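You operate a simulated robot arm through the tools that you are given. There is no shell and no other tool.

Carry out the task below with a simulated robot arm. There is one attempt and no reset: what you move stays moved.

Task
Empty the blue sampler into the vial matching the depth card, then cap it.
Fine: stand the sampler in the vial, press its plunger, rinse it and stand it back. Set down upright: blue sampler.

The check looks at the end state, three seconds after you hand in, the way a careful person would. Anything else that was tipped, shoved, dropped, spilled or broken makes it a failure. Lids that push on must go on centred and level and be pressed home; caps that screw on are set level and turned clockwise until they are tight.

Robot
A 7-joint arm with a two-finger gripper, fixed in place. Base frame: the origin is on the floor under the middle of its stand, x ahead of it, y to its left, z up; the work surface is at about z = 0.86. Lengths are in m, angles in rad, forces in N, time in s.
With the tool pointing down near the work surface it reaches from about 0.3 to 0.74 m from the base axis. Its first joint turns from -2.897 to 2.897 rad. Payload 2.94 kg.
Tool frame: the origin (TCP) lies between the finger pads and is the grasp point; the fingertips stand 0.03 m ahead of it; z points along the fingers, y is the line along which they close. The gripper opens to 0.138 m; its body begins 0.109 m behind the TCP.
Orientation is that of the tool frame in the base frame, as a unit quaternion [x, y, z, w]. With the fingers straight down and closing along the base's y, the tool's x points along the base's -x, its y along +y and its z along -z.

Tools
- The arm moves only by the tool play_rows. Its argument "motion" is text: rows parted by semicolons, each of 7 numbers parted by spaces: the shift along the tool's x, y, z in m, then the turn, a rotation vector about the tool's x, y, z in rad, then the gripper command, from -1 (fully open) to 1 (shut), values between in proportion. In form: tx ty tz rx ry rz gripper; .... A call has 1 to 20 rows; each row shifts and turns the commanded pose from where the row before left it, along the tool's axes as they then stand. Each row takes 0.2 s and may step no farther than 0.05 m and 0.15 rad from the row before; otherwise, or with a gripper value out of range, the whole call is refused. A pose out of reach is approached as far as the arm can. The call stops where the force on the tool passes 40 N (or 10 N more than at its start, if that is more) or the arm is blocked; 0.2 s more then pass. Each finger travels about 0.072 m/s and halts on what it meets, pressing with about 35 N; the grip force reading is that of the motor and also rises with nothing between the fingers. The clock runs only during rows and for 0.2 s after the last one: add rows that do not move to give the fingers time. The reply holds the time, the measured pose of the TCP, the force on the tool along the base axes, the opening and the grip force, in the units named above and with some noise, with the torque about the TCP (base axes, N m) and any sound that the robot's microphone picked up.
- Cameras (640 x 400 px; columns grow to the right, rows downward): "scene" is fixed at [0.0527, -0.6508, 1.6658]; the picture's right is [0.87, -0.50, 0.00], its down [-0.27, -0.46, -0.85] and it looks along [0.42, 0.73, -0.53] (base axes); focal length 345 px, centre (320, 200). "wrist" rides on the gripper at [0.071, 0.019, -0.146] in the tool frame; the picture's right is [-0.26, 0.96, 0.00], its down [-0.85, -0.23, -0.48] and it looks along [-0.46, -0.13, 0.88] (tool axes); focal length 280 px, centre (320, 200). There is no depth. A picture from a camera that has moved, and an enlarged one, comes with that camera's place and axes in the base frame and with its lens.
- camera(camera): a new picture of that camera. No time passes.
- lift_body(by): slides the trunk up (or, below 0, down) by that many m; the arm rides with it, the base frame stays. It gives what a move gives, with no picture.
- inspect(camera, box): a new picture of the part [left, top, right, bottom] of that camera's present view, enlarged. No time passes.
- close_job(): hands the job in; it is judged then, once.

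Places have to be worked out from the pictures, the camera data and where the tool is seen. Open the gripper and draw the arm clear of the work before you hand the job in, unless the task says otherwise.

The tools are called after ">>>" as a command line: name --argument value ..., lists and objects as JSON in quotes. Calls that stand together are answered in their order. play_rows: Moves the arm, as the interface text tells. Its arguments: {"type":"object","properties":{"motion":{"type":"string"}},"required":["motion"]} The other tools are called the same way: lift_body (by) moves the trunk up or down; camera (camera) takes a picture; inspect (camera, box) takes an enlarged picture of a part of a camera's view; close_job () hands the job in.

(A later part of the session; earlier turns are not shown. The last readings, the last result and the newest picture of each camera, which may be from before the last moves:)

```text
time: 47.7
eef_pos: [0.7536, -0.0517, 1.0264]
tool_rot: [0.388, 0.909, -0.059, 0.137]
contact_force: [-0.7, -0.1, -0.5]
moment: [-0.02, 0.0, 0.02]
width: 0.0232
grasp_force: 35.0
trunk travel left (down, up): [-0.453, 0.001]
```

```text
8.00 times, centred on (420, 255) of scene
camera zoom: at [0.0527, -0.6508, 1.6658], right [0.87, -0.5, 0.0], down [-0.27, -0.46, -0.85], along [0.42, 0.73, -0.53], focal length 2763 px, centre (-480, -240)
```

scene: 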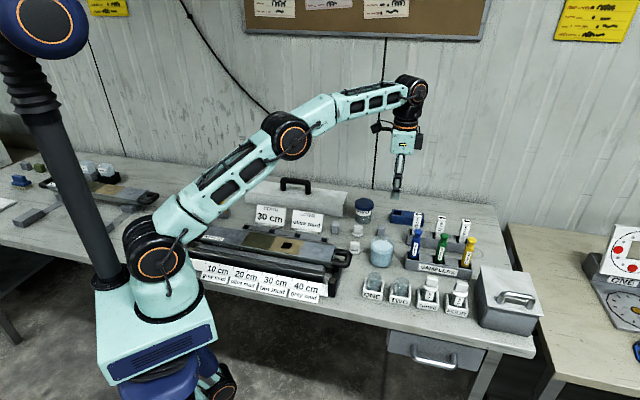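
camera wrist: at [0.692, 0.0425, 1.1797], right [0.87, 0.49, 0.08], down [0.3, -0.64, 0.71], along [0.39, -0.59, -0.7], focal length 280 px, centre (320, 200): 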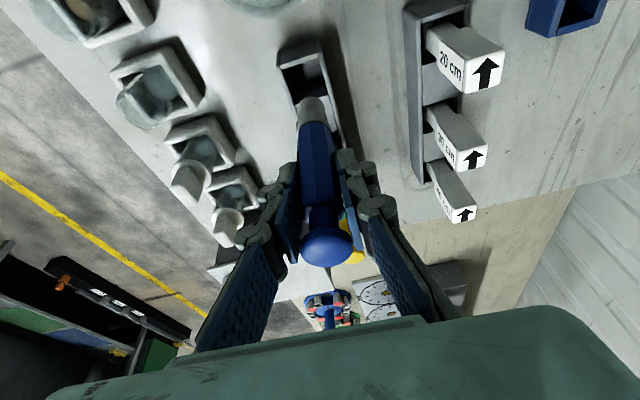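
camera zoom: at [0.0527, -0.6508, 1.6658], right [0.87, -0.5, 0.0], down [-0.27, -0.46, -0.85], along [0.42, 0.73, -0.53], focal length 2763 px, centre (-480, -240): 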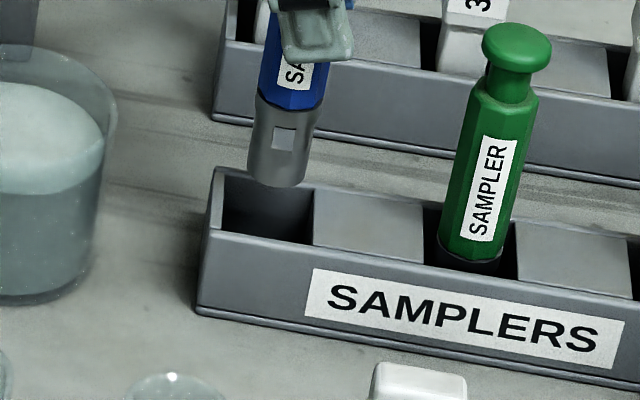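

Working it through, the rack top is nearer z≈0.908 and the sampler is centred over its slot. Lowering it into the slot.

>>> play_rows --motion "0.0047 0 0.0153 0 0 0 1; 0.0047 0 0.0153 0 0 0 1; 0 0 0 0 0 0 1"

>>> inspect --camera "scene" --box '[395, 220, 445, 270]'

>>> inspect --camera "wrist" --box '[220, 20, 420, 150]'

```text
time: 48.5
eef_pos: [0.7515, -0.0521, 0.9938]
tool_rot: [0.388, 0.91, -0.059, 0.137]
contact_force: [0.6, 0.3, -0.5]
moment: [0.02, -0.01, -0.01]
width: 0.0233
grasp_force: 35.1
trunk travel left (down, up): [-0.453, 0.001]
```

```text
8.00 times, centred on (420, 245) of scene
camera zoom: at [0.0527, -0.6508, 1.6658], right [0.87, -0.5, 0.0], down [-0.27, -0.46, -0.85], along [0.42, 0.73, -0.53], focal length 2763 px, centre (-480, -160)
```

zoom: 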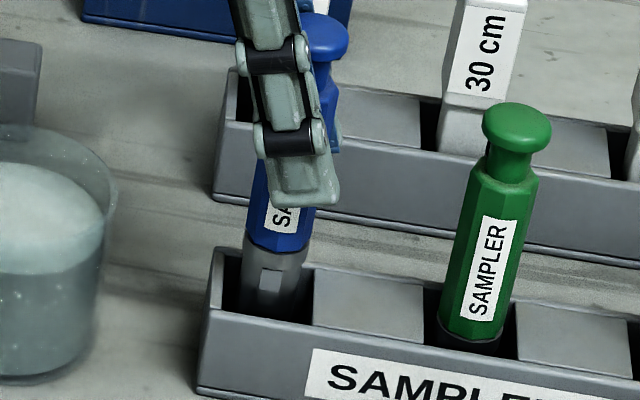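

```text
3.08 times, centred on (320, 85) of wrist
camera zoom: at [0.69, 0.0425, 1.1127], right [0.87, 0.49, 0.08], down [0.3, -0.64, 0.71], along [0.39, -0.59, -0.7], focal length 863 px, centre (320, 554)
```

zoom: 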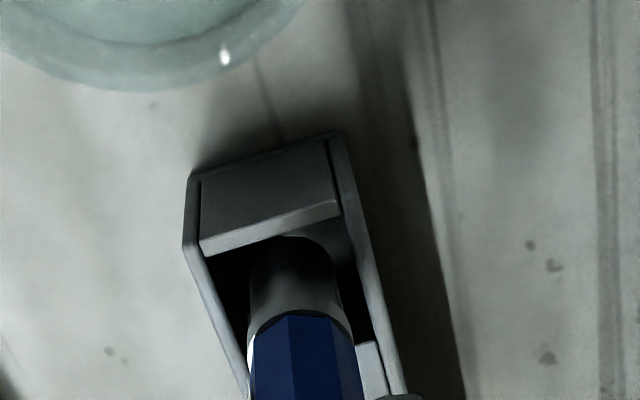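

The nozzle has entered the slot cleanly without contact. Lowering further.

>>> play_rows --motion "0.0032 0 0.0105 0 0 0 1; 0.0031 0 0.01 0 0 0 1; 0 0 0 0 0 0 1"

>>> play_rows --motion "0.0009 0 0.0029 0 0 0 1; 0 0 0 0 0 0 1"

```text
time: 49.3
eef_pos: [0.7523, -0.0526, 0.9732]
tool_rot: [0.388, 0.909, -0.059, 0.138]
contact_force: [0.6, -0.9, 0.0]
moment: [0.03, 0.02, -0.02]
width: 0.0232
grasp_force: 34.9
trunk travel left (down, up): [-0.453, 0.001]
```

```text
time: 49.9
eef_pos: [0.7513, -0.0507, 0.969]
tool_rot: [0.387, 0.91, -0.058, 0.137]
contact_force: [-0.2, -0.7, -0.4]
moment: [-0.04, 0.01, 0.01]
width: 0.0232
grasp_force: 34.8
trunk travel left (down, up): [-0.453, 0.001]
```

No contact yet; continuing in 2 mm steps to the slot floor.

>>> play_rows --motion "0.0006 0 0.0019 0 0 0 1; 0 0 0 0 0 0 1"

>>> play_rows --motion "0.0006 0 0.0019 0 0 0 1; 0 0 0 0 0 0 1"

>>> inspect --camera "scene" --box '[395, 220, 445, 270]'

```text
time: 50.5
eef_pos: [0.7521, -0.0525, 0.9681]
tool_rot: [0.387, 0.91, -0.059, 0.138]
contact_force: [0.8, 0.3, -0.5]
moment: [0.04, 0.02, 0.03]
width: 0.0232
grasp_force: 34.7
trunk travel left (down, up): [-0.453, 0.001]
```

```text
time: 51.1
eef_pos: [0.7535, -0.0508, 0.9638]
tool_rot: [0.387, 0.91, -0.059, 0.138]
contact_force: [0.2, 0.4, -0.2]
moment: [0.0, -0.01, 0.01]
width: 0.0228
grasp_force: 35.0
trunk travel left (down, up): [-0.453, 0.001]
```

```text
8.00 times, centred on (420, 245) of scene
camera zoom: at [0.0527, -0.6508, 1.6658], right [0.87, -0.5, 0.0], down [-0.27, -0.46, -0.85], along [0.42, 0.73, -0.53], focal length 2763 px, centre (-480, -160)
```

zoom: 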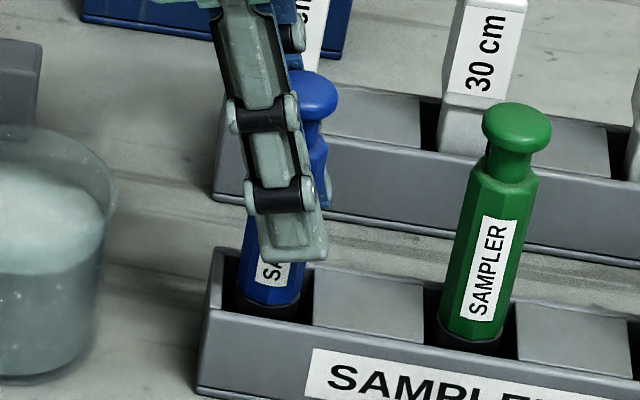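

>>> inspect --camera "wrist" --box '[220, 20, 420, 150]'

```text
3.08 times, centred on (320, 85) of wrist
camera zoom: at [0.6899, 0.0422, 1.0847], right [0.87, 0.49, 0.08], down [0.3, -0.64, 0.71], along [0.39, -0.59, -0.7], focal length 863 px, centre (320, 554)
```

zoom: 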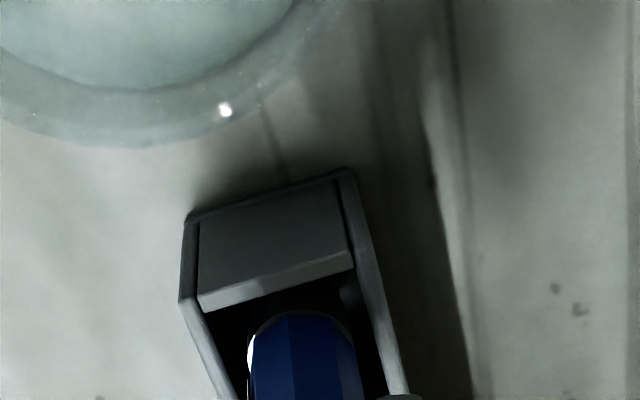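

The wrist camera height now equals the original grasp height. One more small step to feel for the floor.

>>> play_rows --motion "0.0004 0 0.0014 0 0 0 1; 0 0 0 0 0 0 1"

```text
time: 51.7
eef_pos: [0.753, -0.0525, 0.9645]
tool_rot: [0.388, 0.909, -0.058, 0.139]
contact_force: [-1.7, 0.7, 6.2]
moment: [0.1, 0.19, 0.03]
width: 0.023
grasp_force: 35.1
trunk travel left (down, up): [-0.453, 0.001]
```

6 N of contact shows it is seated on the rack floor. Releasing gently and checking that it stands.

>>> play_rows --motion "-0.0002 0 -0.0006 0 0 0 1; 0 0 0 0 0 0 0.62; 0 0 0 0 0 0 0.55; 0 0 0 0 0 0 0.4; 0 0 0 0 0 0 0.2; 0 0 0 0 0 0 0.1; 0 0 0 0 0 0 0.1"

>>> camera --camera "wrist"

>>> inspect --camera "scene" --box '[395, 220, 445, 270]'

```text
time: 53.3
eef_pos: [0.7513, -0.0532, 0.9652]
tool_rot: [0.387, 0.91, -0.059, 0.137]
contact_force: [-0.7, 0.0, 0.2]
moment: [0.0, 0.03, 0.0]
width: 0.0619
grasp_force: 0.0
trunk travel left (down, up): [-0.453, 0.001]
```

```text
taken
camera wrist: at [0.6901, 0.042, 1.0839], right [0.87, 0.49, 0.08], down [0.3, -0.64, 0.71], along [0.39, -0.59, -0.7], focal length 280 px, centre (320, 200)
```

wrist: 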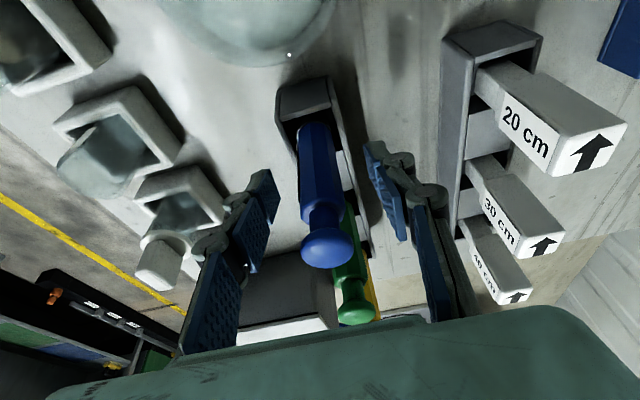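

```text
8.00 times, centred on (420, 245) of scene
camera zoom: at [0.0527, -0.6508, 1.6658], right [0.87, -0.5, 0.0], down [-0.27, -0.46, -0.85], along [0.42, 0.73, -0.53], focal length 2763 px, centre (-480, -160)
```

zoom: 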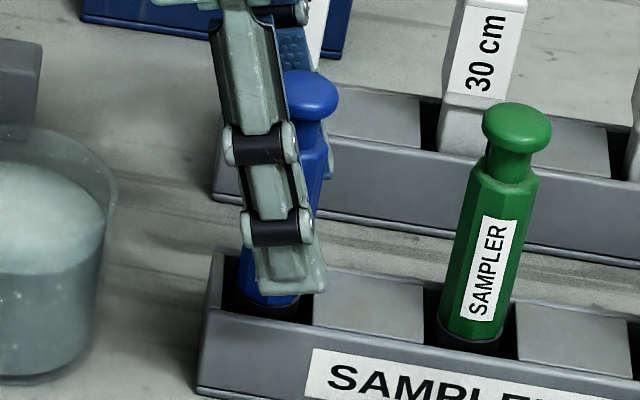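

The sampler stands seated in its slot. I'll rise straight up clear of it, move inward toward the loose caps, and bring the tool vertical.

>>> play_rows --motion "-0.0074 0 -0.0239 0 0 0 0.1; -0.0074 0 -0.0239 0 0 0 0.1; -0.0074 0 -0.0239 0 0 0 0.1; -0.0074 0 -0.0239 0 0 0 0.1; 0.0316 -0.0008 -0.0176 0 0 0 0.1; 0.0316 -0.0008 -0.0176 0 0 0 0.1; 0.0316 -0.0008 -0.0176 0 0 0 0.1; 0.0316 -0.0008 -0.0176 0 0 0 0.1; 0 0 0 0 0.1 0 0.1; 0 0 0 0 0.1 0 0.1; 0 0 0 0 0.1 0 0.1; 0 0 0 0 0 0 0.1"

>>> camera --camera "wrist"

>>> camera --camera "scene"

>>> inspect --camera "scene" --box '[395, 210, 485, 280]'

```text
time: 55.9
eef_pos: [0.6524, 0.0483, 1.0943]
tool_rot: [0.392, 0.92, 0.001, -0.001]
contact_force: [-0.1, -0.2, 0.4]
moment: [0.01, 0.0, 0.02]
width: 0.062
grasp_force: 0.0
trunk travel left (down, up): [-0.453, 0.001]
```

```text
taken
camera wrist: at [0.6175, 0.1131, 1.2412], right [0.88, 0.48, 0.0], down [0.42, -0.77, 0.47], along [0.23, -0.42, -0.88], focal length 280 px, centre (320, 200)
```

wrist: 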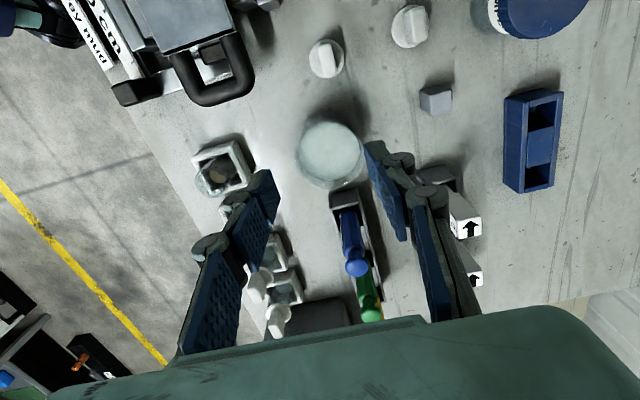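

```text
taken
```

scene: 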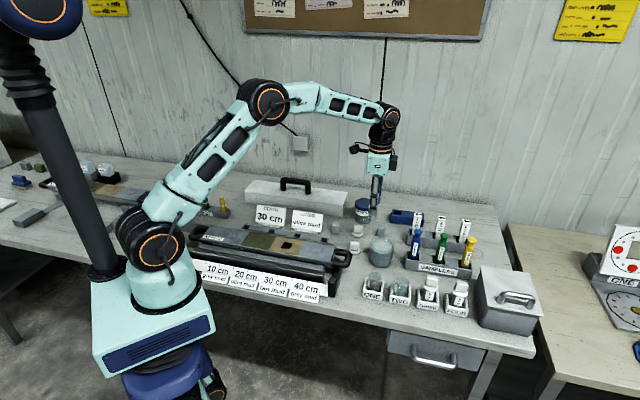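

```text
5.71 times, centred on (440, 245) of scene
camera zoom: at [0.0527, -0.6508, 1.6658], right [0.87, -0.5, 0.0], down [-0.27, -0.46, -0.85], along [0.42, 0.73, -0.53], focal length 1974 px, centre (-366, -57)
```

zoom: 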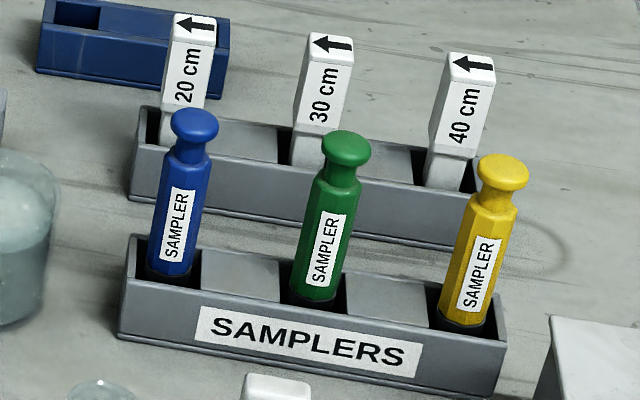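

The blue sampler is back upright in its slot. Now a closer look at the two loose caps.

>>> inspect --camera "wrist" --box '[250, 0, 450, 125]'

>>> inspect --camera "scene" --box '[340, 215, 390, 265]'

>>> inspect --camera "scene" --box '[415, 265, 475, 315]'

```text
3.20 times, centred on (350, 62) of wrist
camera zoom: at [0.6175, 0.1131, 1.2412], right [0.88, 0.48, 0.0], down [0.42, -0.77, 0.47], along [0.23, -0.42, -0.88], focal length 897 px, centre (224, 640)
```

zoom: 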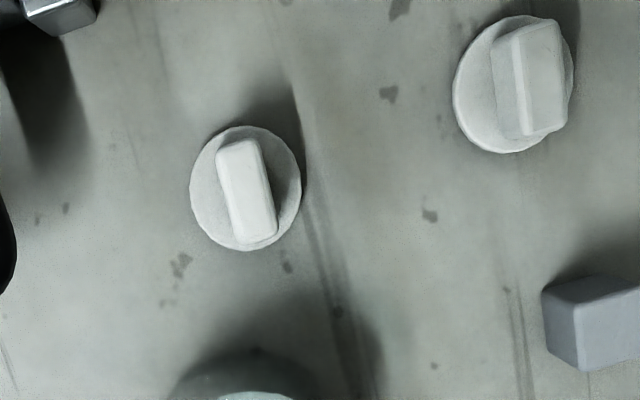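

```text
8.00 times, centred on (365, 240) of scene
camera zoom: at [0.0527, -0.6508, 1.6658], right [0.87, -0.5, 0.0], down [-0.27, -0.46, -0.85], along [0.42, 0.73, -0.53], focal length 2763 px, centre (-40, -120)
```

zoom: 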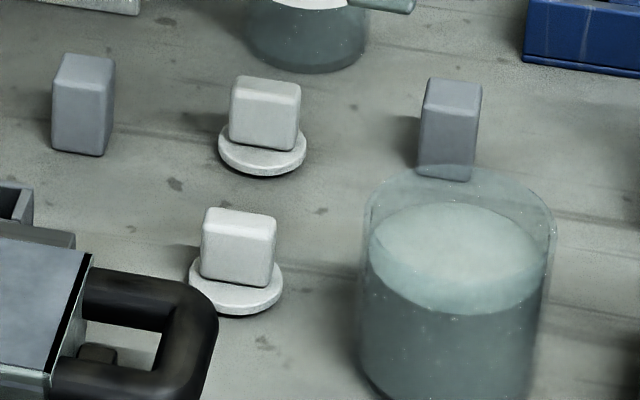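

```text
8.00 times, centred on (445, 290) of scene
camera zoom: at [0.0527, -0.6508, 1.6658], right [0.87, -0.5, 0.0], down [-0.27, -0.46, -0.85], along [0.42, 0.73, -0.53], focal length 2763 px, centre (-680, -520)
```

zoom: 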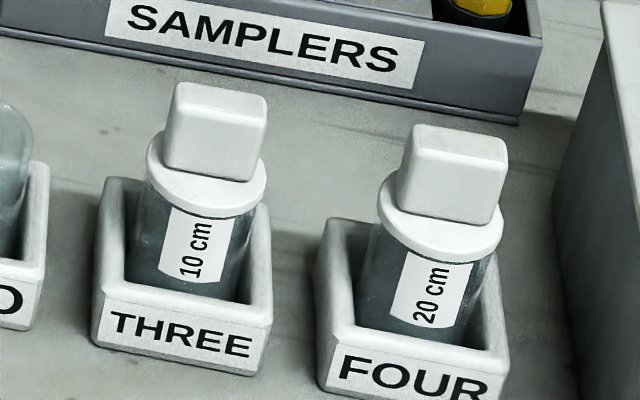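

Each cap is a disc with an upright fin whose thin side lies along the tool's closing axis. The nearer cap is at about (0.6307, 0.106), so I'll move above it and start down.

>>> play_rows --motion "0.0284 0.012 0 0 0 0 0.1; 0.0283 0.0119 0 0 0 0 0.1; 0 0 0.035 0 0 0 0.1; 0 0 0.035 0 0 0 0.1; 0 0 0 0 0 0 0.1"

>>> camera --camera "wrist"

>>> inspect --camera "wrist" --box '[240, 60, 400, 160]'

>>> inspect --camera "scene" --box '[320, 190, 400, 270]'

```text
time: 57.1
eef_pos: [0.6303, 0.105, 1.024]
tool_rot: [0.393, 0.92, -0.001, 0.0]
contact_force: [0.3, 0.0, -0.6]
moment: [-0.04, 0.0, -0.01]
width: 0.062
grasp_force: 0.0
trunk travel left (down, up): [-0.453, 0.001]
```

```text
taken
camera wrist: at [0.5955, 0.1707, 1.1711], right [0.88, 0.48, 0.0], down [0.42, -0.77, 0.48], along [0.23, -0.42, -0.88], focal length 280 px, centre (320, 200)
```

wrist: 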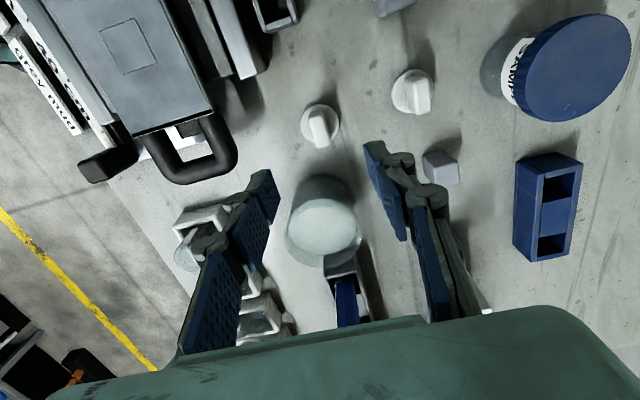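

```text
4.00 times, centred on (320, 110) of wrist
camera zoom: at [0.5955, 0.1707, 1.1711], right [0.88, 0.48, 0.0], down [0.42, -0.77, 0.48], along [0.23, -0.42, -0.88], focal length 1122 px, centre (320, 560)
```

zoom: 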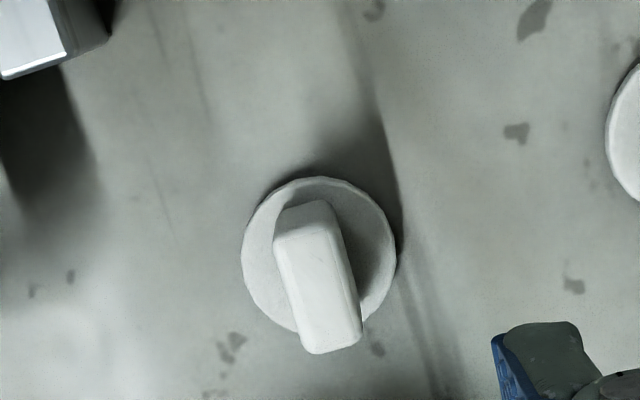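

```text
5.00 times, centred on (360, 230) of scene
camera zoom: at [0.0527, -0.6508, 1.6658], right [0.87, -0.5, 0.0], down [-0.27, -0.46, -0.85], along [0.42, 0.73, -0.53], focal length 1727 px, centre (120, 50)
```

zoom: 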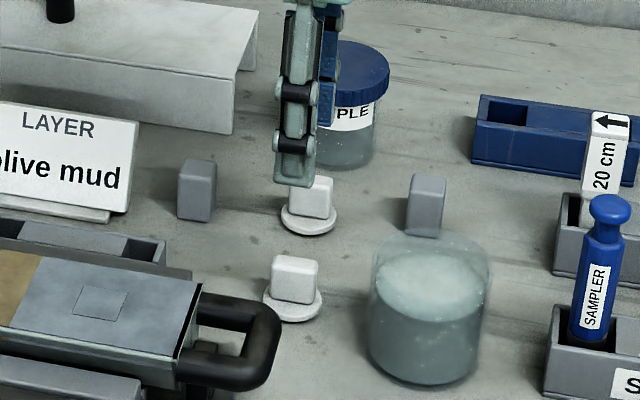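

Cap and TCP agree within about 1.5 mm on both axes. Descending further toward the fin.

>>> play_rows --motion "0 0 0.035 0 0 0 0.1; 0 0 0.035 0 0 0 0.1; 0 0 0.033 0 0 0 0.1; 0 0 0 0 0 0 0.1"

>>> inspect --camera "wrist" --box '[220, 100, 420, 240]'

>>> inspect --camera "scene" --box '[330, 210, 400, 270]'

```text
time: 58.1
eef_pos: [0.6306, 0.1057, 0.9217]
tool_rot: [0.393, 0.92, 0.0, 0.0]
contact_force: [-0.6, 0.3, -0.4]
moment: [0.01, 0.0, 0.01]
width: 0.0623
grasp_force: 0.1
trunk travel left (down, up): [-0.453, 0.001]
```

```text
2.86 times, centred on (320, 170) of wrist
camera zoom: at [0.5955, 0.171, 1.0687], right [0.88, 0.48, 0.0], down [0.42, -0.77, 0.48], along [0.23, -0.42, -0.88], focal length 801 px, centre (320, 286)
```

zoom: 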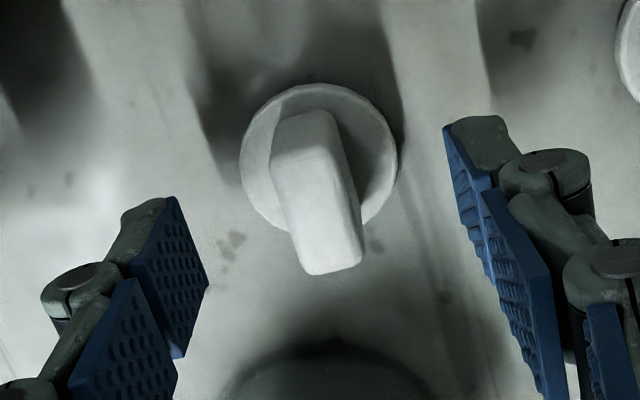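

```text
6.67 times, centred on (365, 240) of scene
camera zoom: at [0.0527, -0.6508, 1.6658], right [0.87, -0.5, 0.0], down [-0.27, -0.46, -0.85], along [0.42, 0.73, -0.53], focal length 2302 px, centre (20, -67)
```

zoom: 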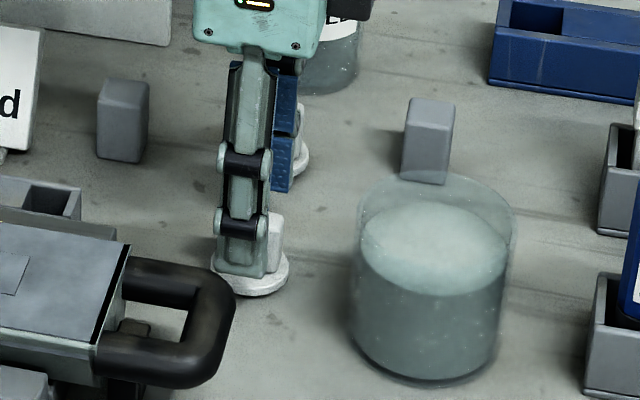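

Fingers straddle the fin evenly. Lowering the last stretch to z≈0.904, tips just above the disc.

>>> play_rows --motion "0 0 0.01 0 0 0 0.1; 0 0 0.0075 0 0 0 0.1; 0 0 0 0 0 0 0.1"

>>> inspect --camera "wrist" --box '[220, 100, 420, 240]'

>>> inspect --camera "scene" --box '[330, 210, 400, 270]'

```text
time: 58.9
eef_pos: [0.6296, 0.1055, 0.904]
tool_rot: [0.392, 0.92, 0.0, 0.001]
contact_force: [0.4, 0.4, -0.2]
moment: [0.0, 0.01, 0.01]
width: 0.0619
grasp_force: 0.2
trunk travel left (down, up): [-0.453, 0.001]
```

```text
2.86 times, centred on (320, 170) of wrist
camera zoom: at [0.5957, 0.1709, 1.0511], right [0.88, 0.48, 0.0], down [0.42, -0.77, 0.48], along [0.23, -0.42, -0.88], focal length 801 px, centre (320, 286)
```

zoom: 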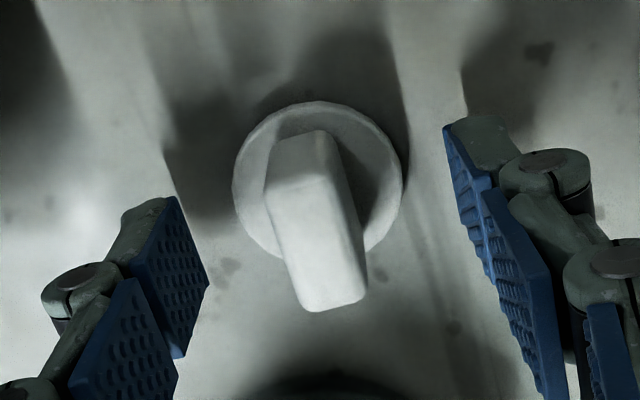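

```text
6.67 times, centred on (365, 240) of scene
camera zoom: at [0.0527, -0.6508, 1.6658], right [0.87, -0.5, 0.0], down [-0.27, -0.46, -0.85], along [0.42, 0.73, -0.53], focal length 2302 px, centre (20, -67)
```

zoom: 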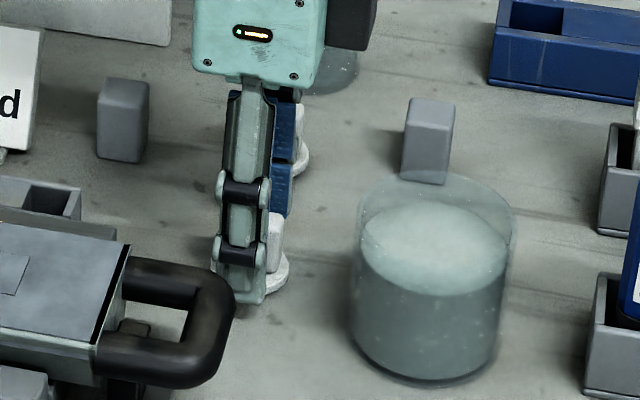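

Positioned well. Closing on the fin.

>>> play_rows --motion "0 0 0 0 0 0 0.5; 0 0 0 0 0 0 0.7; 0 0 0 0 0 0 1; 0 0 0 0 0 0 1; 0 0 0 0 0 0 1"

>>> inspect --camera "wrist" --box '[220, 100, 420, 240]'

>>> inspect --camera "scene" --box '[330, 210, 400, 270]'

```text
time: 60.1
eef_pos: [0.6292, 0.1054, 0.9042]
tool_rot: [0.393, 0.92, 0.0, 0.0]
contact_force: [0.0, 0.2, 0.4]
moment: [0.01, -0.02, -0.01]
width: 0.0136
grasp_force: 34.7
trunk travel left (down, up): [-0.453, 0.001]
```

```text
2.86 times, centred on (320, 170) of wrist
camera zoom: at [0.5956, 0.1708, 1.0511], right [0.88, 0.48, 0.0], down [0.42, -0.77, 0.48], along [0.23, -0.42, -0.88], focal length 801 px, centre (320, 286)
```

zoom: 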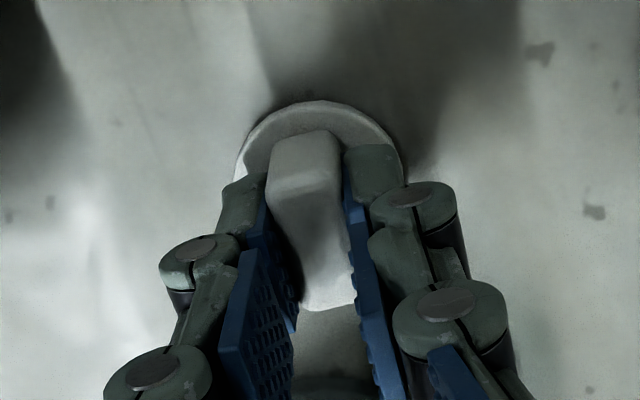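

```text
6.67 times, centred on (365, 240) of scene
camera zoom: at [0.0527, -0.6508, 1.6658], right [0.87, -0.5, 0.0], down [-0.27, -0.46, -0.85], along [0.42, 0.73, -0.53], focal length 2302 px, centre (20, -67)
```

zoom: 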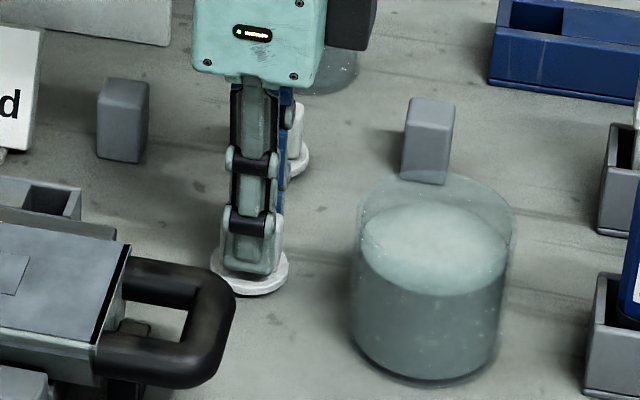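

The fin is held (width 0.0136, 35 N) with the disc centred. I'll lift the cap straight up and look at it from the scene camera.

>>> play_rows --motion "0 0 -0.01 0 0 0 1; 0 0 -0.03 0 0 0 1; 0 0 -0.04 0 0 0 1; 0 0 -0.045 0 0 0 1; 0 0 0 0 0 0 1"

>>> inspect --camera "scene" --box '[330, 170, 400, 230]'

>>> inspect --camera "wrist" --box '[220, 100, 420, 240]'

```text
time: 61.3
eef_pos: [0.6292, 0.1057, 1.029]
tool_rot: [0.393, 0.92, 0.001, 0.0]
contact_force: [0.7, 0.0, 0.7]
moment: [0.05, -0.02, 0.02]
width: 0.0138
grasp_force: 35.2
trunk travel left (down, up): [-0.453, 0.001]
```

```text
6.67 times, centred on (365, 200) of scene
camera zoom: at [0.0527, -0.6508, 1.6658], right [0.87, -0.5, 0.0], down [-0.27, -0.46, -0.85], along [0.42, 0.73, -0.53], focal length 2302 px, centre (20, 200)
```

zoom: 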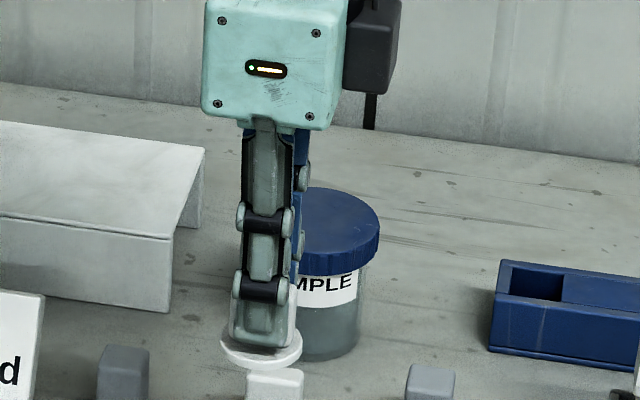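

```text
2.86 times, centred on (320, 170) of wrist
camera zoom: at [0.5947, 0.1707, 1.1761], right [0.88, 0.48, 0.0], down [0.42, -0.77, 0.48], along [0.23, -0.42, -0.88], focal length 801 px, centre (320, 286)
```

zoom: 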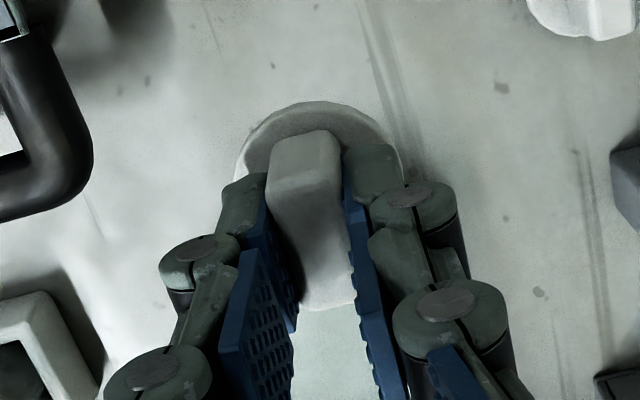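

The cap is held level. I'll carry it across high to a viewing position beside vial ONE so the wrist camera looks nearly straight down on the vial.

>>> play_rows --motion "-0.0254 -0.0288 0 0 0 0 1; -0.0254 -0.0288 0 0 0 0 1; -0.0254 -0.0288 0 0 0 0 1; -0.0254 -0.0288 0 0 0 0 1; -0.0254 -0.0288 0 0 0 0 1; -0.0255 -0.0287 0 0 0 0 1; 0 0 0 0 0 0 1"

>>> camera --camera "wrist"

>>> inspect --camera "wrist" --box '[250, 20, 390, 110]'

>>> inspect --camera "scene" --box '[350, 225, 450, 310]'

```text
time: 62.9
eef_pos: [0.6113, -0.1249, 1.0297]
tool_rot: [0.392, 0.92, 0.0, 0.0]
contact_force: [-0.9, 0.0, -0.2]
moment: [-0.01, 0.0, 0.0]
width: 0.0136
grasp_force: 35.2
trunk travel left (down, up): [-0.453, 0.001]
```

```text
taken
camera wrist: at [0.577, -0.0593, 1.1757], right [0.88, 0.48, 0.0], down [0.42, -0.77, 0.48], along [0.23, -0.42, -0.88], focal length 280 px, centre (320, 200)
```

wrist: 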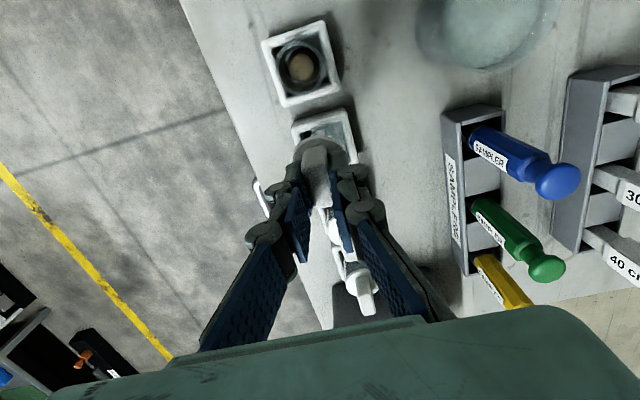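

```text
4.44 times, centred on (320, 65) of wrist
camera zoom: at [0.577, -0.0593, 1.1757], right [0.88, 0.48, 0.0], down [0.42, -0.77, 0.48], along [0.23, -0.42, -0.88], focal length 1246 px, centre (320, 800)
```

zoom: 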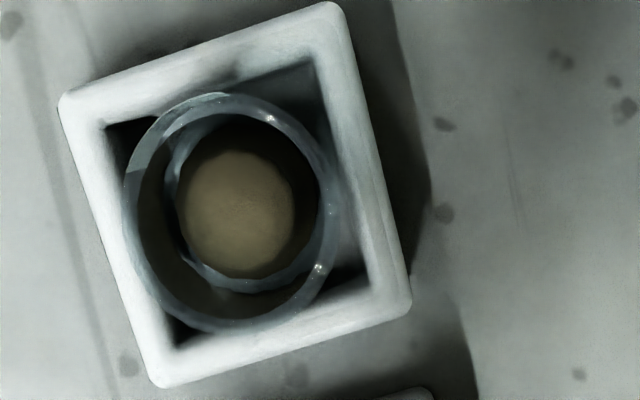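

```text
4.71 times, centred on (400, 268) of scene
camera zoom: at [0.0527, -0.6508, 1.6658], right [0.87, -0.5, 0.0], down [-0.27, -0.46, -0.85], along [0.42, 0.73, -0.53], focal length 1625 px, centre (-56, -118)
```

zoom: 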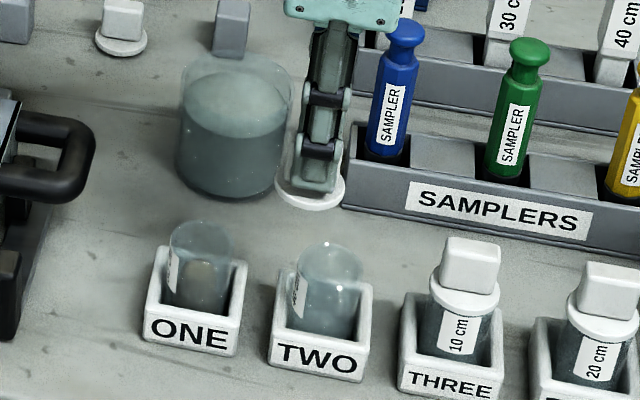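

The overhead view gives vial ONE's centre at (0.5695, -0.080) with the mud plug inside. Moving the cap over it along the tool x axis.

>>> play_rows --motion "0.0295 -0.0002 0 0 0 0 1; 0.0295 -0.0003 0 0 0 0 1; 0 0 0 0 0 0 1"

>>> inspect --camera "wrist" --box '[220, 80, 420, 220]'

>>> inspect --camera "scene" --box '[350, 235, 420, 305]'

```text
time: 63.7
eef_pos: [0.5696, -0.0818, 1.0301]
tool_rot: [0.392, 0.92, -0.001, 0.0]
contact_force: [0.5, -0.5, -0.4]
moment: [0.01, 0.01, -0.01]
width: 0.0138
grasp_force: 34.2
trunk travel left (down, up): [-0.453, 0.001]
```

```text
2.86 times, centred on (320, 150) of wrist
camera zoom: at [0.5354, -0.0167, 1.1759], right [0.88, 0.48, 0.0], down [0.42, -0.77, 0.48], along [0.23, -0.42, -0.88], focal length 801 px, centre (320, 343)
```

zoom: 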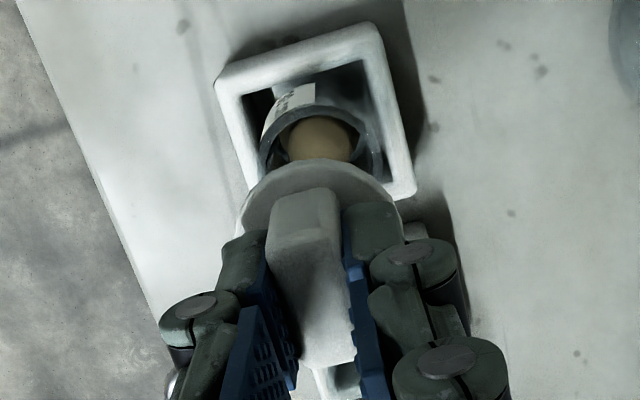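

```text
5.71 times, centred on (385, 270) of scene
camera zoom: at [0.0527, -0.6508, 1.6658], right [0.87, -0.5, 0.0], down [-0.27, -0.46, -0.85], along [0.42, 0.73, -0.53], focal length 1974 px, centre (-51, -200)
```

zoom: 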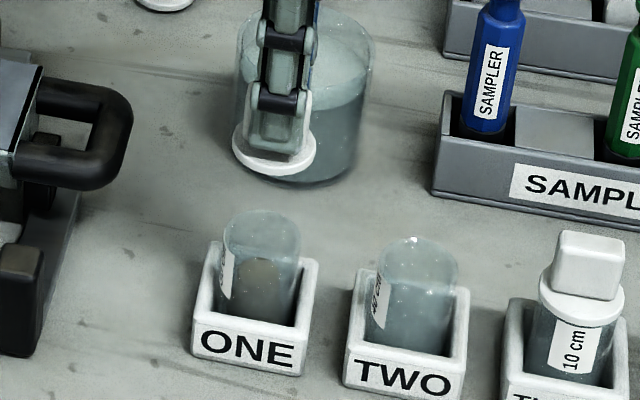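

Both views show the cap lined up with the vial within about a millimetre. Lowering to just above the rim.

>>> play_rows --motion "0 0 0.02 0 0 0 1; 0 0 0.02 0 0 0 1; 0 0 0.008 0 0 0 1; 0 0 0 0 0 0 1"

>>> inspect --camera "wrist" --box '[220, 80, 420, 220]'

>>> inspect --camera "scene" --box '[365, 250, 405, 290]'

```text
time: 64.7
eef_pos: [0.5699, -0.0823, 0.9806]
tool_rot: [0.392, 0.92, 0.0, 0.0]
contact_force: [0.3, -0.2, -0.5]
moment: [-0.01, -0.02, -0.02]
width: 0.0136
grasp_force: 34.4
trunk travel left (down, up): [-0.453, 0.001]
```

```text
2.86 times, centred on (320, 150) of wrist
camera zoom: at [0.535, -0.0169, 1.1274], right [0.88, 0.48, 0.0], down [0.42, -0.77, 0.48], along [0.23, -0.42, -0.88], focal length 801 px, centre (320, 343)
```

zoom: 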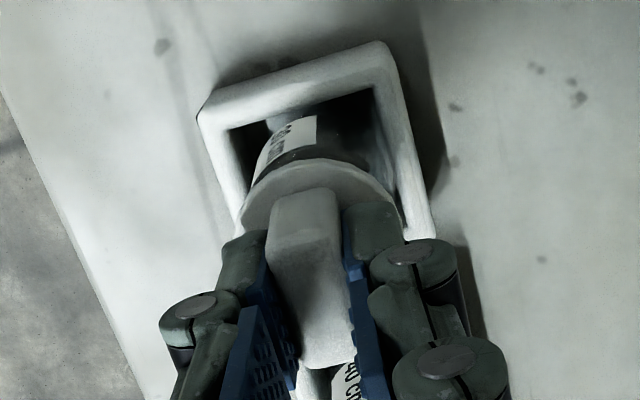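

```text
10.00 times, centred on (385, 270) of scene
camera zoom: at [0.0527, -0.6508, 1.6658], right [0.87, -0.5, 0.0], down [-0.27, -0.46, -0.85], along [0.42, 0.73, -0.53], focal length 3454 px, centre (-330, -500)
```

zoom: 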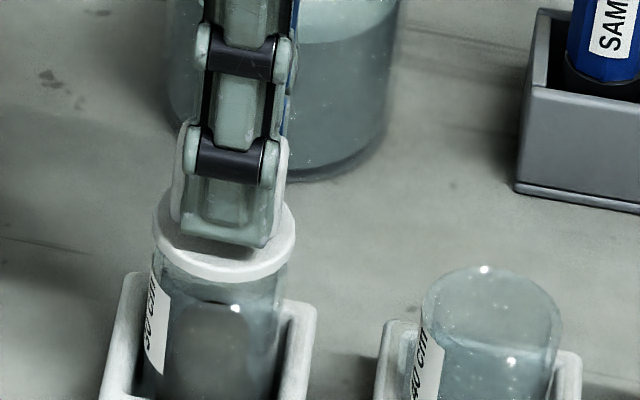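

Alignment remains good in both views (under 1 mm). Lowering in small steps until the cap touches the rim.

>>> play_rows --motion "-0.0006 0.0006 0.003 0 0 0 1; 0 0 0.003 0 0 0 1; 0 0 0 0 0 0 1"

>>> play_rows --motion "0 0 0.002 0 0 0 1; 0 0 0 0 0 0 1"

>>> inspect --camera "scene" --box '[365, 250, 405, 290]'

```text
time: 65.5
eef_pos: [0.5701, -0.0822, 0.9751]
tool_rot: [0.392, 0.92, 0.0, 0.0]
contact_force: [-0.3, 1.4, -0.7]
moment: [0.0, -0.03, 0.0]
width: 0.0138
grasp_force: 35.0
trunk travel left (down, up): [-0.453, 0.001]
```

```text
time: 66.1
eef_pos: [0.5705, -0.082, 0.9734]
tool_rot: [0.392, 0.92, 0.0, 0.0]
contact_force: [-0.6, 0.0, -0.3]
moment: [0.03, 0.05, 0.0]
width: 0.014
grasp_force: 34.6
trunk travel left (down, up): [-0.453, 0.001]
```

```text
10.00 times, centred on (385, 270) of scene
camera zoom: at [0.0527, -0.6508, 1.6658], right [0.87, -0.5, 0.0], down [-0.27, -0.46, -0.85], along [0.42, 0.73, -0.53], focal length 3454 px, centre (-330, -500)
```

zoom: 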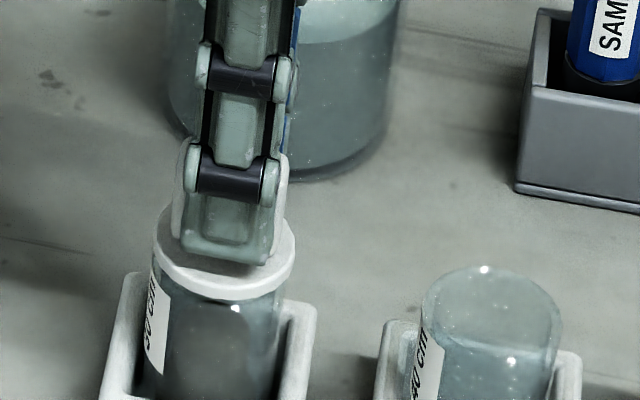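

Nearly touching. Continuing with 1.5–2 mm steps.

>>> play_rows --motion "0 0 0.002 0 0 0 1; 0 0 0 0 0 0 1"

>>> play_rows --motion "0 0 0.0015 0 0 0 1; 0 0 0 0 0 0 1"

>>> inspect --camera "scene" --box '[365, 255, 405, 295]'

>>> inspect --camera "wrist" --box '[250, 80, 390, 170]'

```text
time: 66.7
eef_pos: [0.5707, -0.0818, 0.9712]
tool_rot: [0.392, 0.92, 0.0, -0.001]
contact_force: [0.6, 0.5, 0.5]
moment: [0.01, 0.01, 0.05]
width: 0.0135
grasp_force: 34.6
trunk travel left (down, up): [-0.453, 0.001]
```

```text
time: 67.3
eef_pos: [0.5706, -0.0823, 0.9691]
tool_rot: [0.392, 0.92, 0.001, 0.0]
contact_force: [-0.5, -0.2, -0.8]
moment: [0.04, 0.04, 0.0]
width: 0.0137
grasp_force: 35.1
trunk travel left (down, up): [-0.453, 0.001]
```

```text
10.00 times, centred on (385, 275) of scene
camera zoom: at [0.0527, -0.6508, 1.6658], right [0.87, -0.5, 0.0], down [-0.27, -0.46, -0.85], along [0.42, 0.73, -0.53], focal length 3454 px, centre (-330, -550)
```

zoom: 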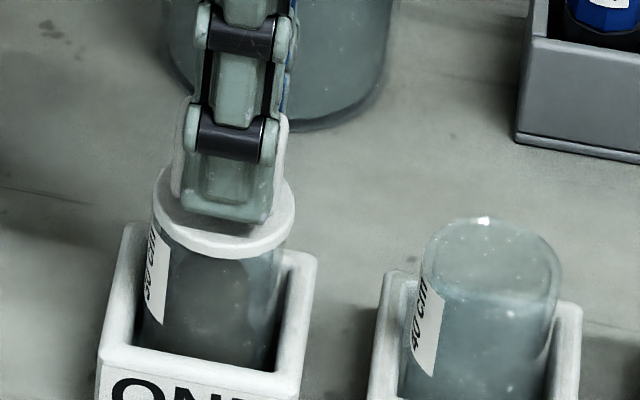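

```text
4.44 times, centred on (320, 125) of wrist
camera zoom: at [0.5363, -0.0168, 1.1161], right [0.88, 0.48, 0.0], down [0.42, -0.77, 0.48], along [0.23, -0.42, -0.88], focal length 1246 px, centre (320, 533)
```

zoom: 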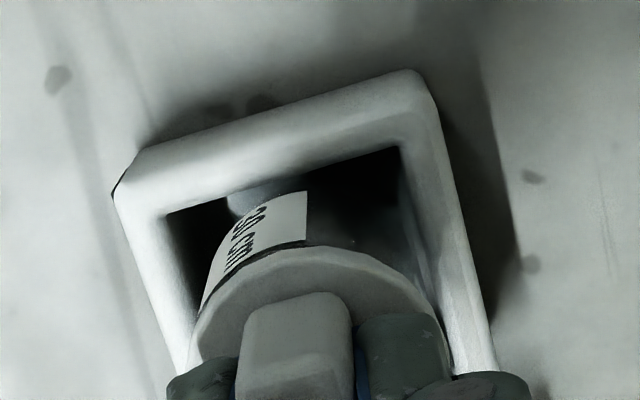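

The cap's lower edge is now level with where the rim should be (matching vial TWO's rim offset) and centred. I'll start pressing down in 1 mm steps and watch the force.

>>> play_rows --motion "0 0 0.0015 0 0 0 1; 0 0 0 0 0 0 1"

>>> play_rows --motion "0 0 0.0015 0 0 0 1; 0 0 0 0 0 0 1"

```text
time: 67.9
eef_pos: [0.5712, -0.0827, 0.9684]
tool_rot: [0.393, 0.92, 0.0, 0.0]
contact_force: [0.0, -0.8, -0.6]
moment: [0.01, -0.01, 0.02]
width: 0.0138
grasp_force: 34.9
trunk travel left (down, up): [-0.453, 0.001]
```

```text
time: 68.5
eef_pos: [0.5697, -0.0827, 0.9667]
tool_rot: [0.392, 0.92, -0.001, 0.002]
contact_force: [-1.5, 1.1, 4.2]
moment: [0.09, 0.13, -0.02]
width: 0.0135
grasp_force: 35.1
trunk travel left (down, up): [-0.453, 0.001]
heard: snap
```

I heard a snap with 4 N of contact. Let me look at the seating.

>>> inspect --camera "scene" --box '[365, 255, 405, 295]'

>>> inspect --camera "wrist" --box '[250, 80, 390, 170]'

>>> inspect --camera "scene" --box '[415, 265, 475, 315]'

```text
10.00 times, centred on (385, 275) of scene
camera zoom: at [0.0527, -0.6508, 1.6658], right [0.87, -0.5, 0.0], down [-0.27, -0.46, -0.85], along [0.42, 0.73, -0.53], focal length 3454 px, centre (-330, -550)
```

zoom: 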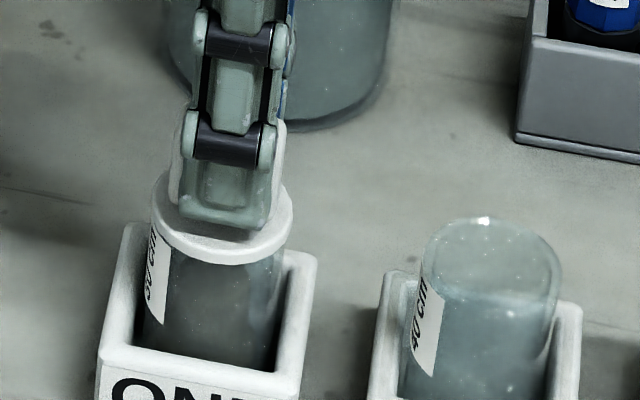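

```text
4.44 times, centred on (320, 125) of wrist
camera zoom: at [0.5357, -0.0166, 1.1137], right [0.88, 0.48, 0.0], down [0.42, -0.77, 0.48], along [0.23, -0.42, -0.88], focal length 1246 px, centre (320, 533)
```

zoom: 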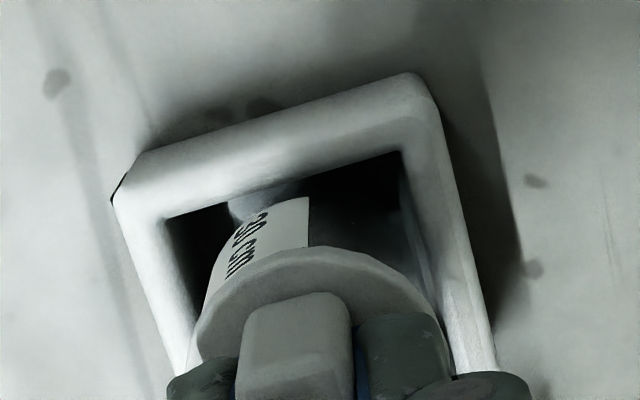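

```text
8.00 times, centred on (445, 290) of scene
camera zoom: at [0.0527, -0.6508, 1.6658], right [0.87, -0.5, 0.0], down [-0.27, -0.46, -0.85], along [0.42, 0.73, -0.53], focal length 2763 px, centre (-680, -520)
```

zoom: 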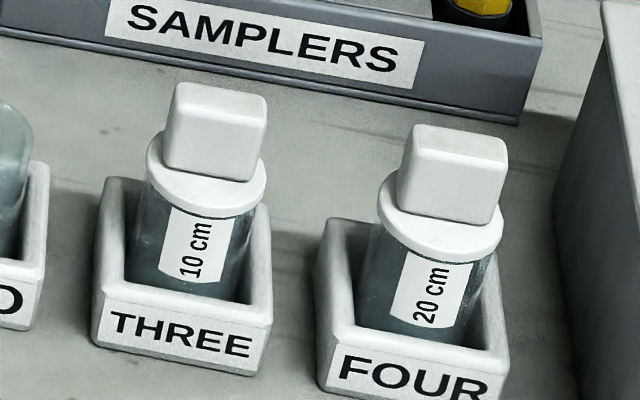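

The cap is on and level. I'll press a little more to make sure it's home.

>>> play_rows --motion "0 0 0.0012 0 0 0 1; 0 0 0 0 0 0 1"

>>> play_rows --motion "0 0 0.0012 0 0 0 1; 0 0 0 0 0 0 1"

```text
time: 69.1
eef_pos: [0.5701, -0.0825, 0.9658]
tool_rot: [0.393, 0.92, 0.0, 0.002]
contact_force: [-1.6, 0.8, 13.5]
moment: [0.14, 0.14, 0.0]
width: 0.0136
grasp_force: 35.1
trunk travel left (down, up): [-0.453, 0.001]
```

```text
time: 69.7
eef_pos: [0.5701, -0.0818, 0.9665]
tool_rot: [0.393, 0.92, 0.0, 0.003]
contact_force: [-0.6, 1.6, 21.4]
moment: [0.06, 0.07, 0.02]
width: 0.0136
grasp_force: 35.0
trunk travel left (down, up): [-0.453, 0.001]
```

Force climbs to 21 N without further travel, so the cap is home. Easing off, releasing gently, and rising straight up.

>>> play_rows --motion "0 0 -0.0012 0 0 0 1; 0 0 -0.001 0 0 0 1; 0 0 0 0 0 0 0.7; 0 0 0 0 0 0 0.6; 0 0 0 0 0 0 0.4; 0 0 0 0 0 0 0.2; 0 0 0 0 0 0 0.2; 0 0 -0.02 0 0 0 0.2; 0 0 -0.03 0 0 0 0.2; 0 0 -0.04 0 0 0 0.2; 0 0 -0.04 0 0 0 0.2; 0 0 0 0 0 0 0.2"

>>> camera --camera "wrist"

>>> inspect --camera "scene" --box '[350, 240, 450, 310]'

>>> inspect --camera "scene" --box '[365, 250, 405, 290]'

```text
time: 72.3
eef_pos: [0.572, -0.0816, 1.0978]
tool_rot: [0.392, 0.92, 0.0, 0.0]
contact_force: [0.4, 0.1, -0.4]
moment: [-0.05, 0.01, 0.01]
width: 0.0553
grasp_force: 0.0
trunk travel left (down, up): [-0.453, 0.001]
```

```text
taken
camera wrist: at [0.5367, -0.0173, 1.2432], right [0.88, 0.48, 0.0], down [0.42, -0.77, 0.48], along [0.23, -0.42, -0.88], focal length 280 px, centre (320, 200)
```

wrist: 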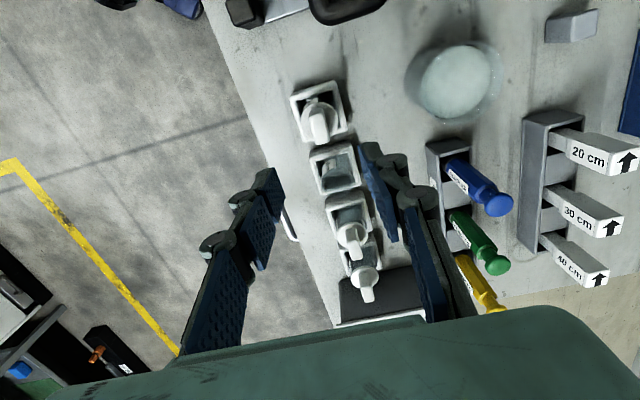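

```text
5.71 times, centred on (400, 275) of scene
camera zoom: at [0.0527, -0.6508, 1.6658], right [0.87, -0.5, 0.0], down [-0.27, -0.46, -0.85], along [0.42, 0.73, -0.53], focal length 1974 px, centre (-137, -229)
```

zoom: 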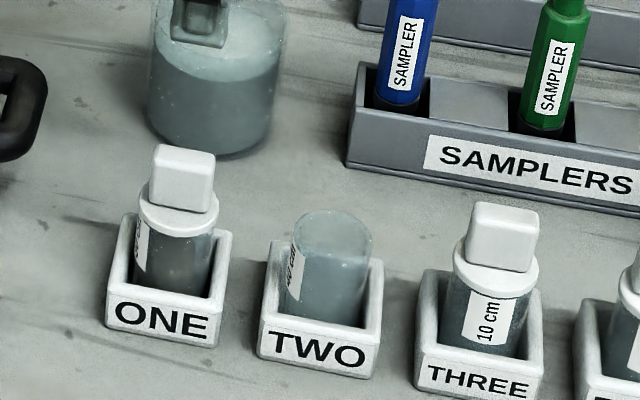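

```text
10.00 times, centred on (385, 270) of scene
camera zoom: at [0.0527, -0.6508, 1.6658], right [0.87, -0.5, 0.0], down [-0.27, -0.46, -0.85], along [0.42, 0.73, -0.53], focal length 3454 px, centre (-330, -500)
```

zoom: 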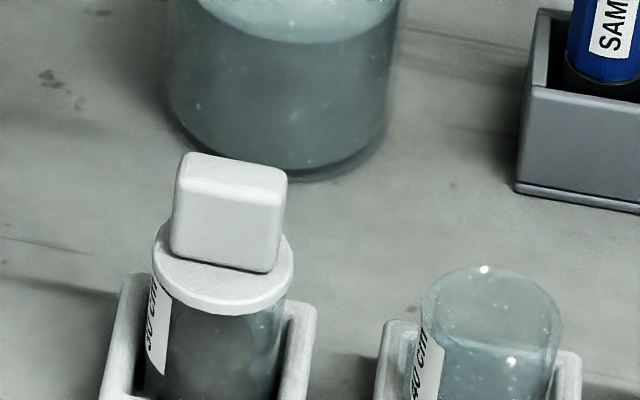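

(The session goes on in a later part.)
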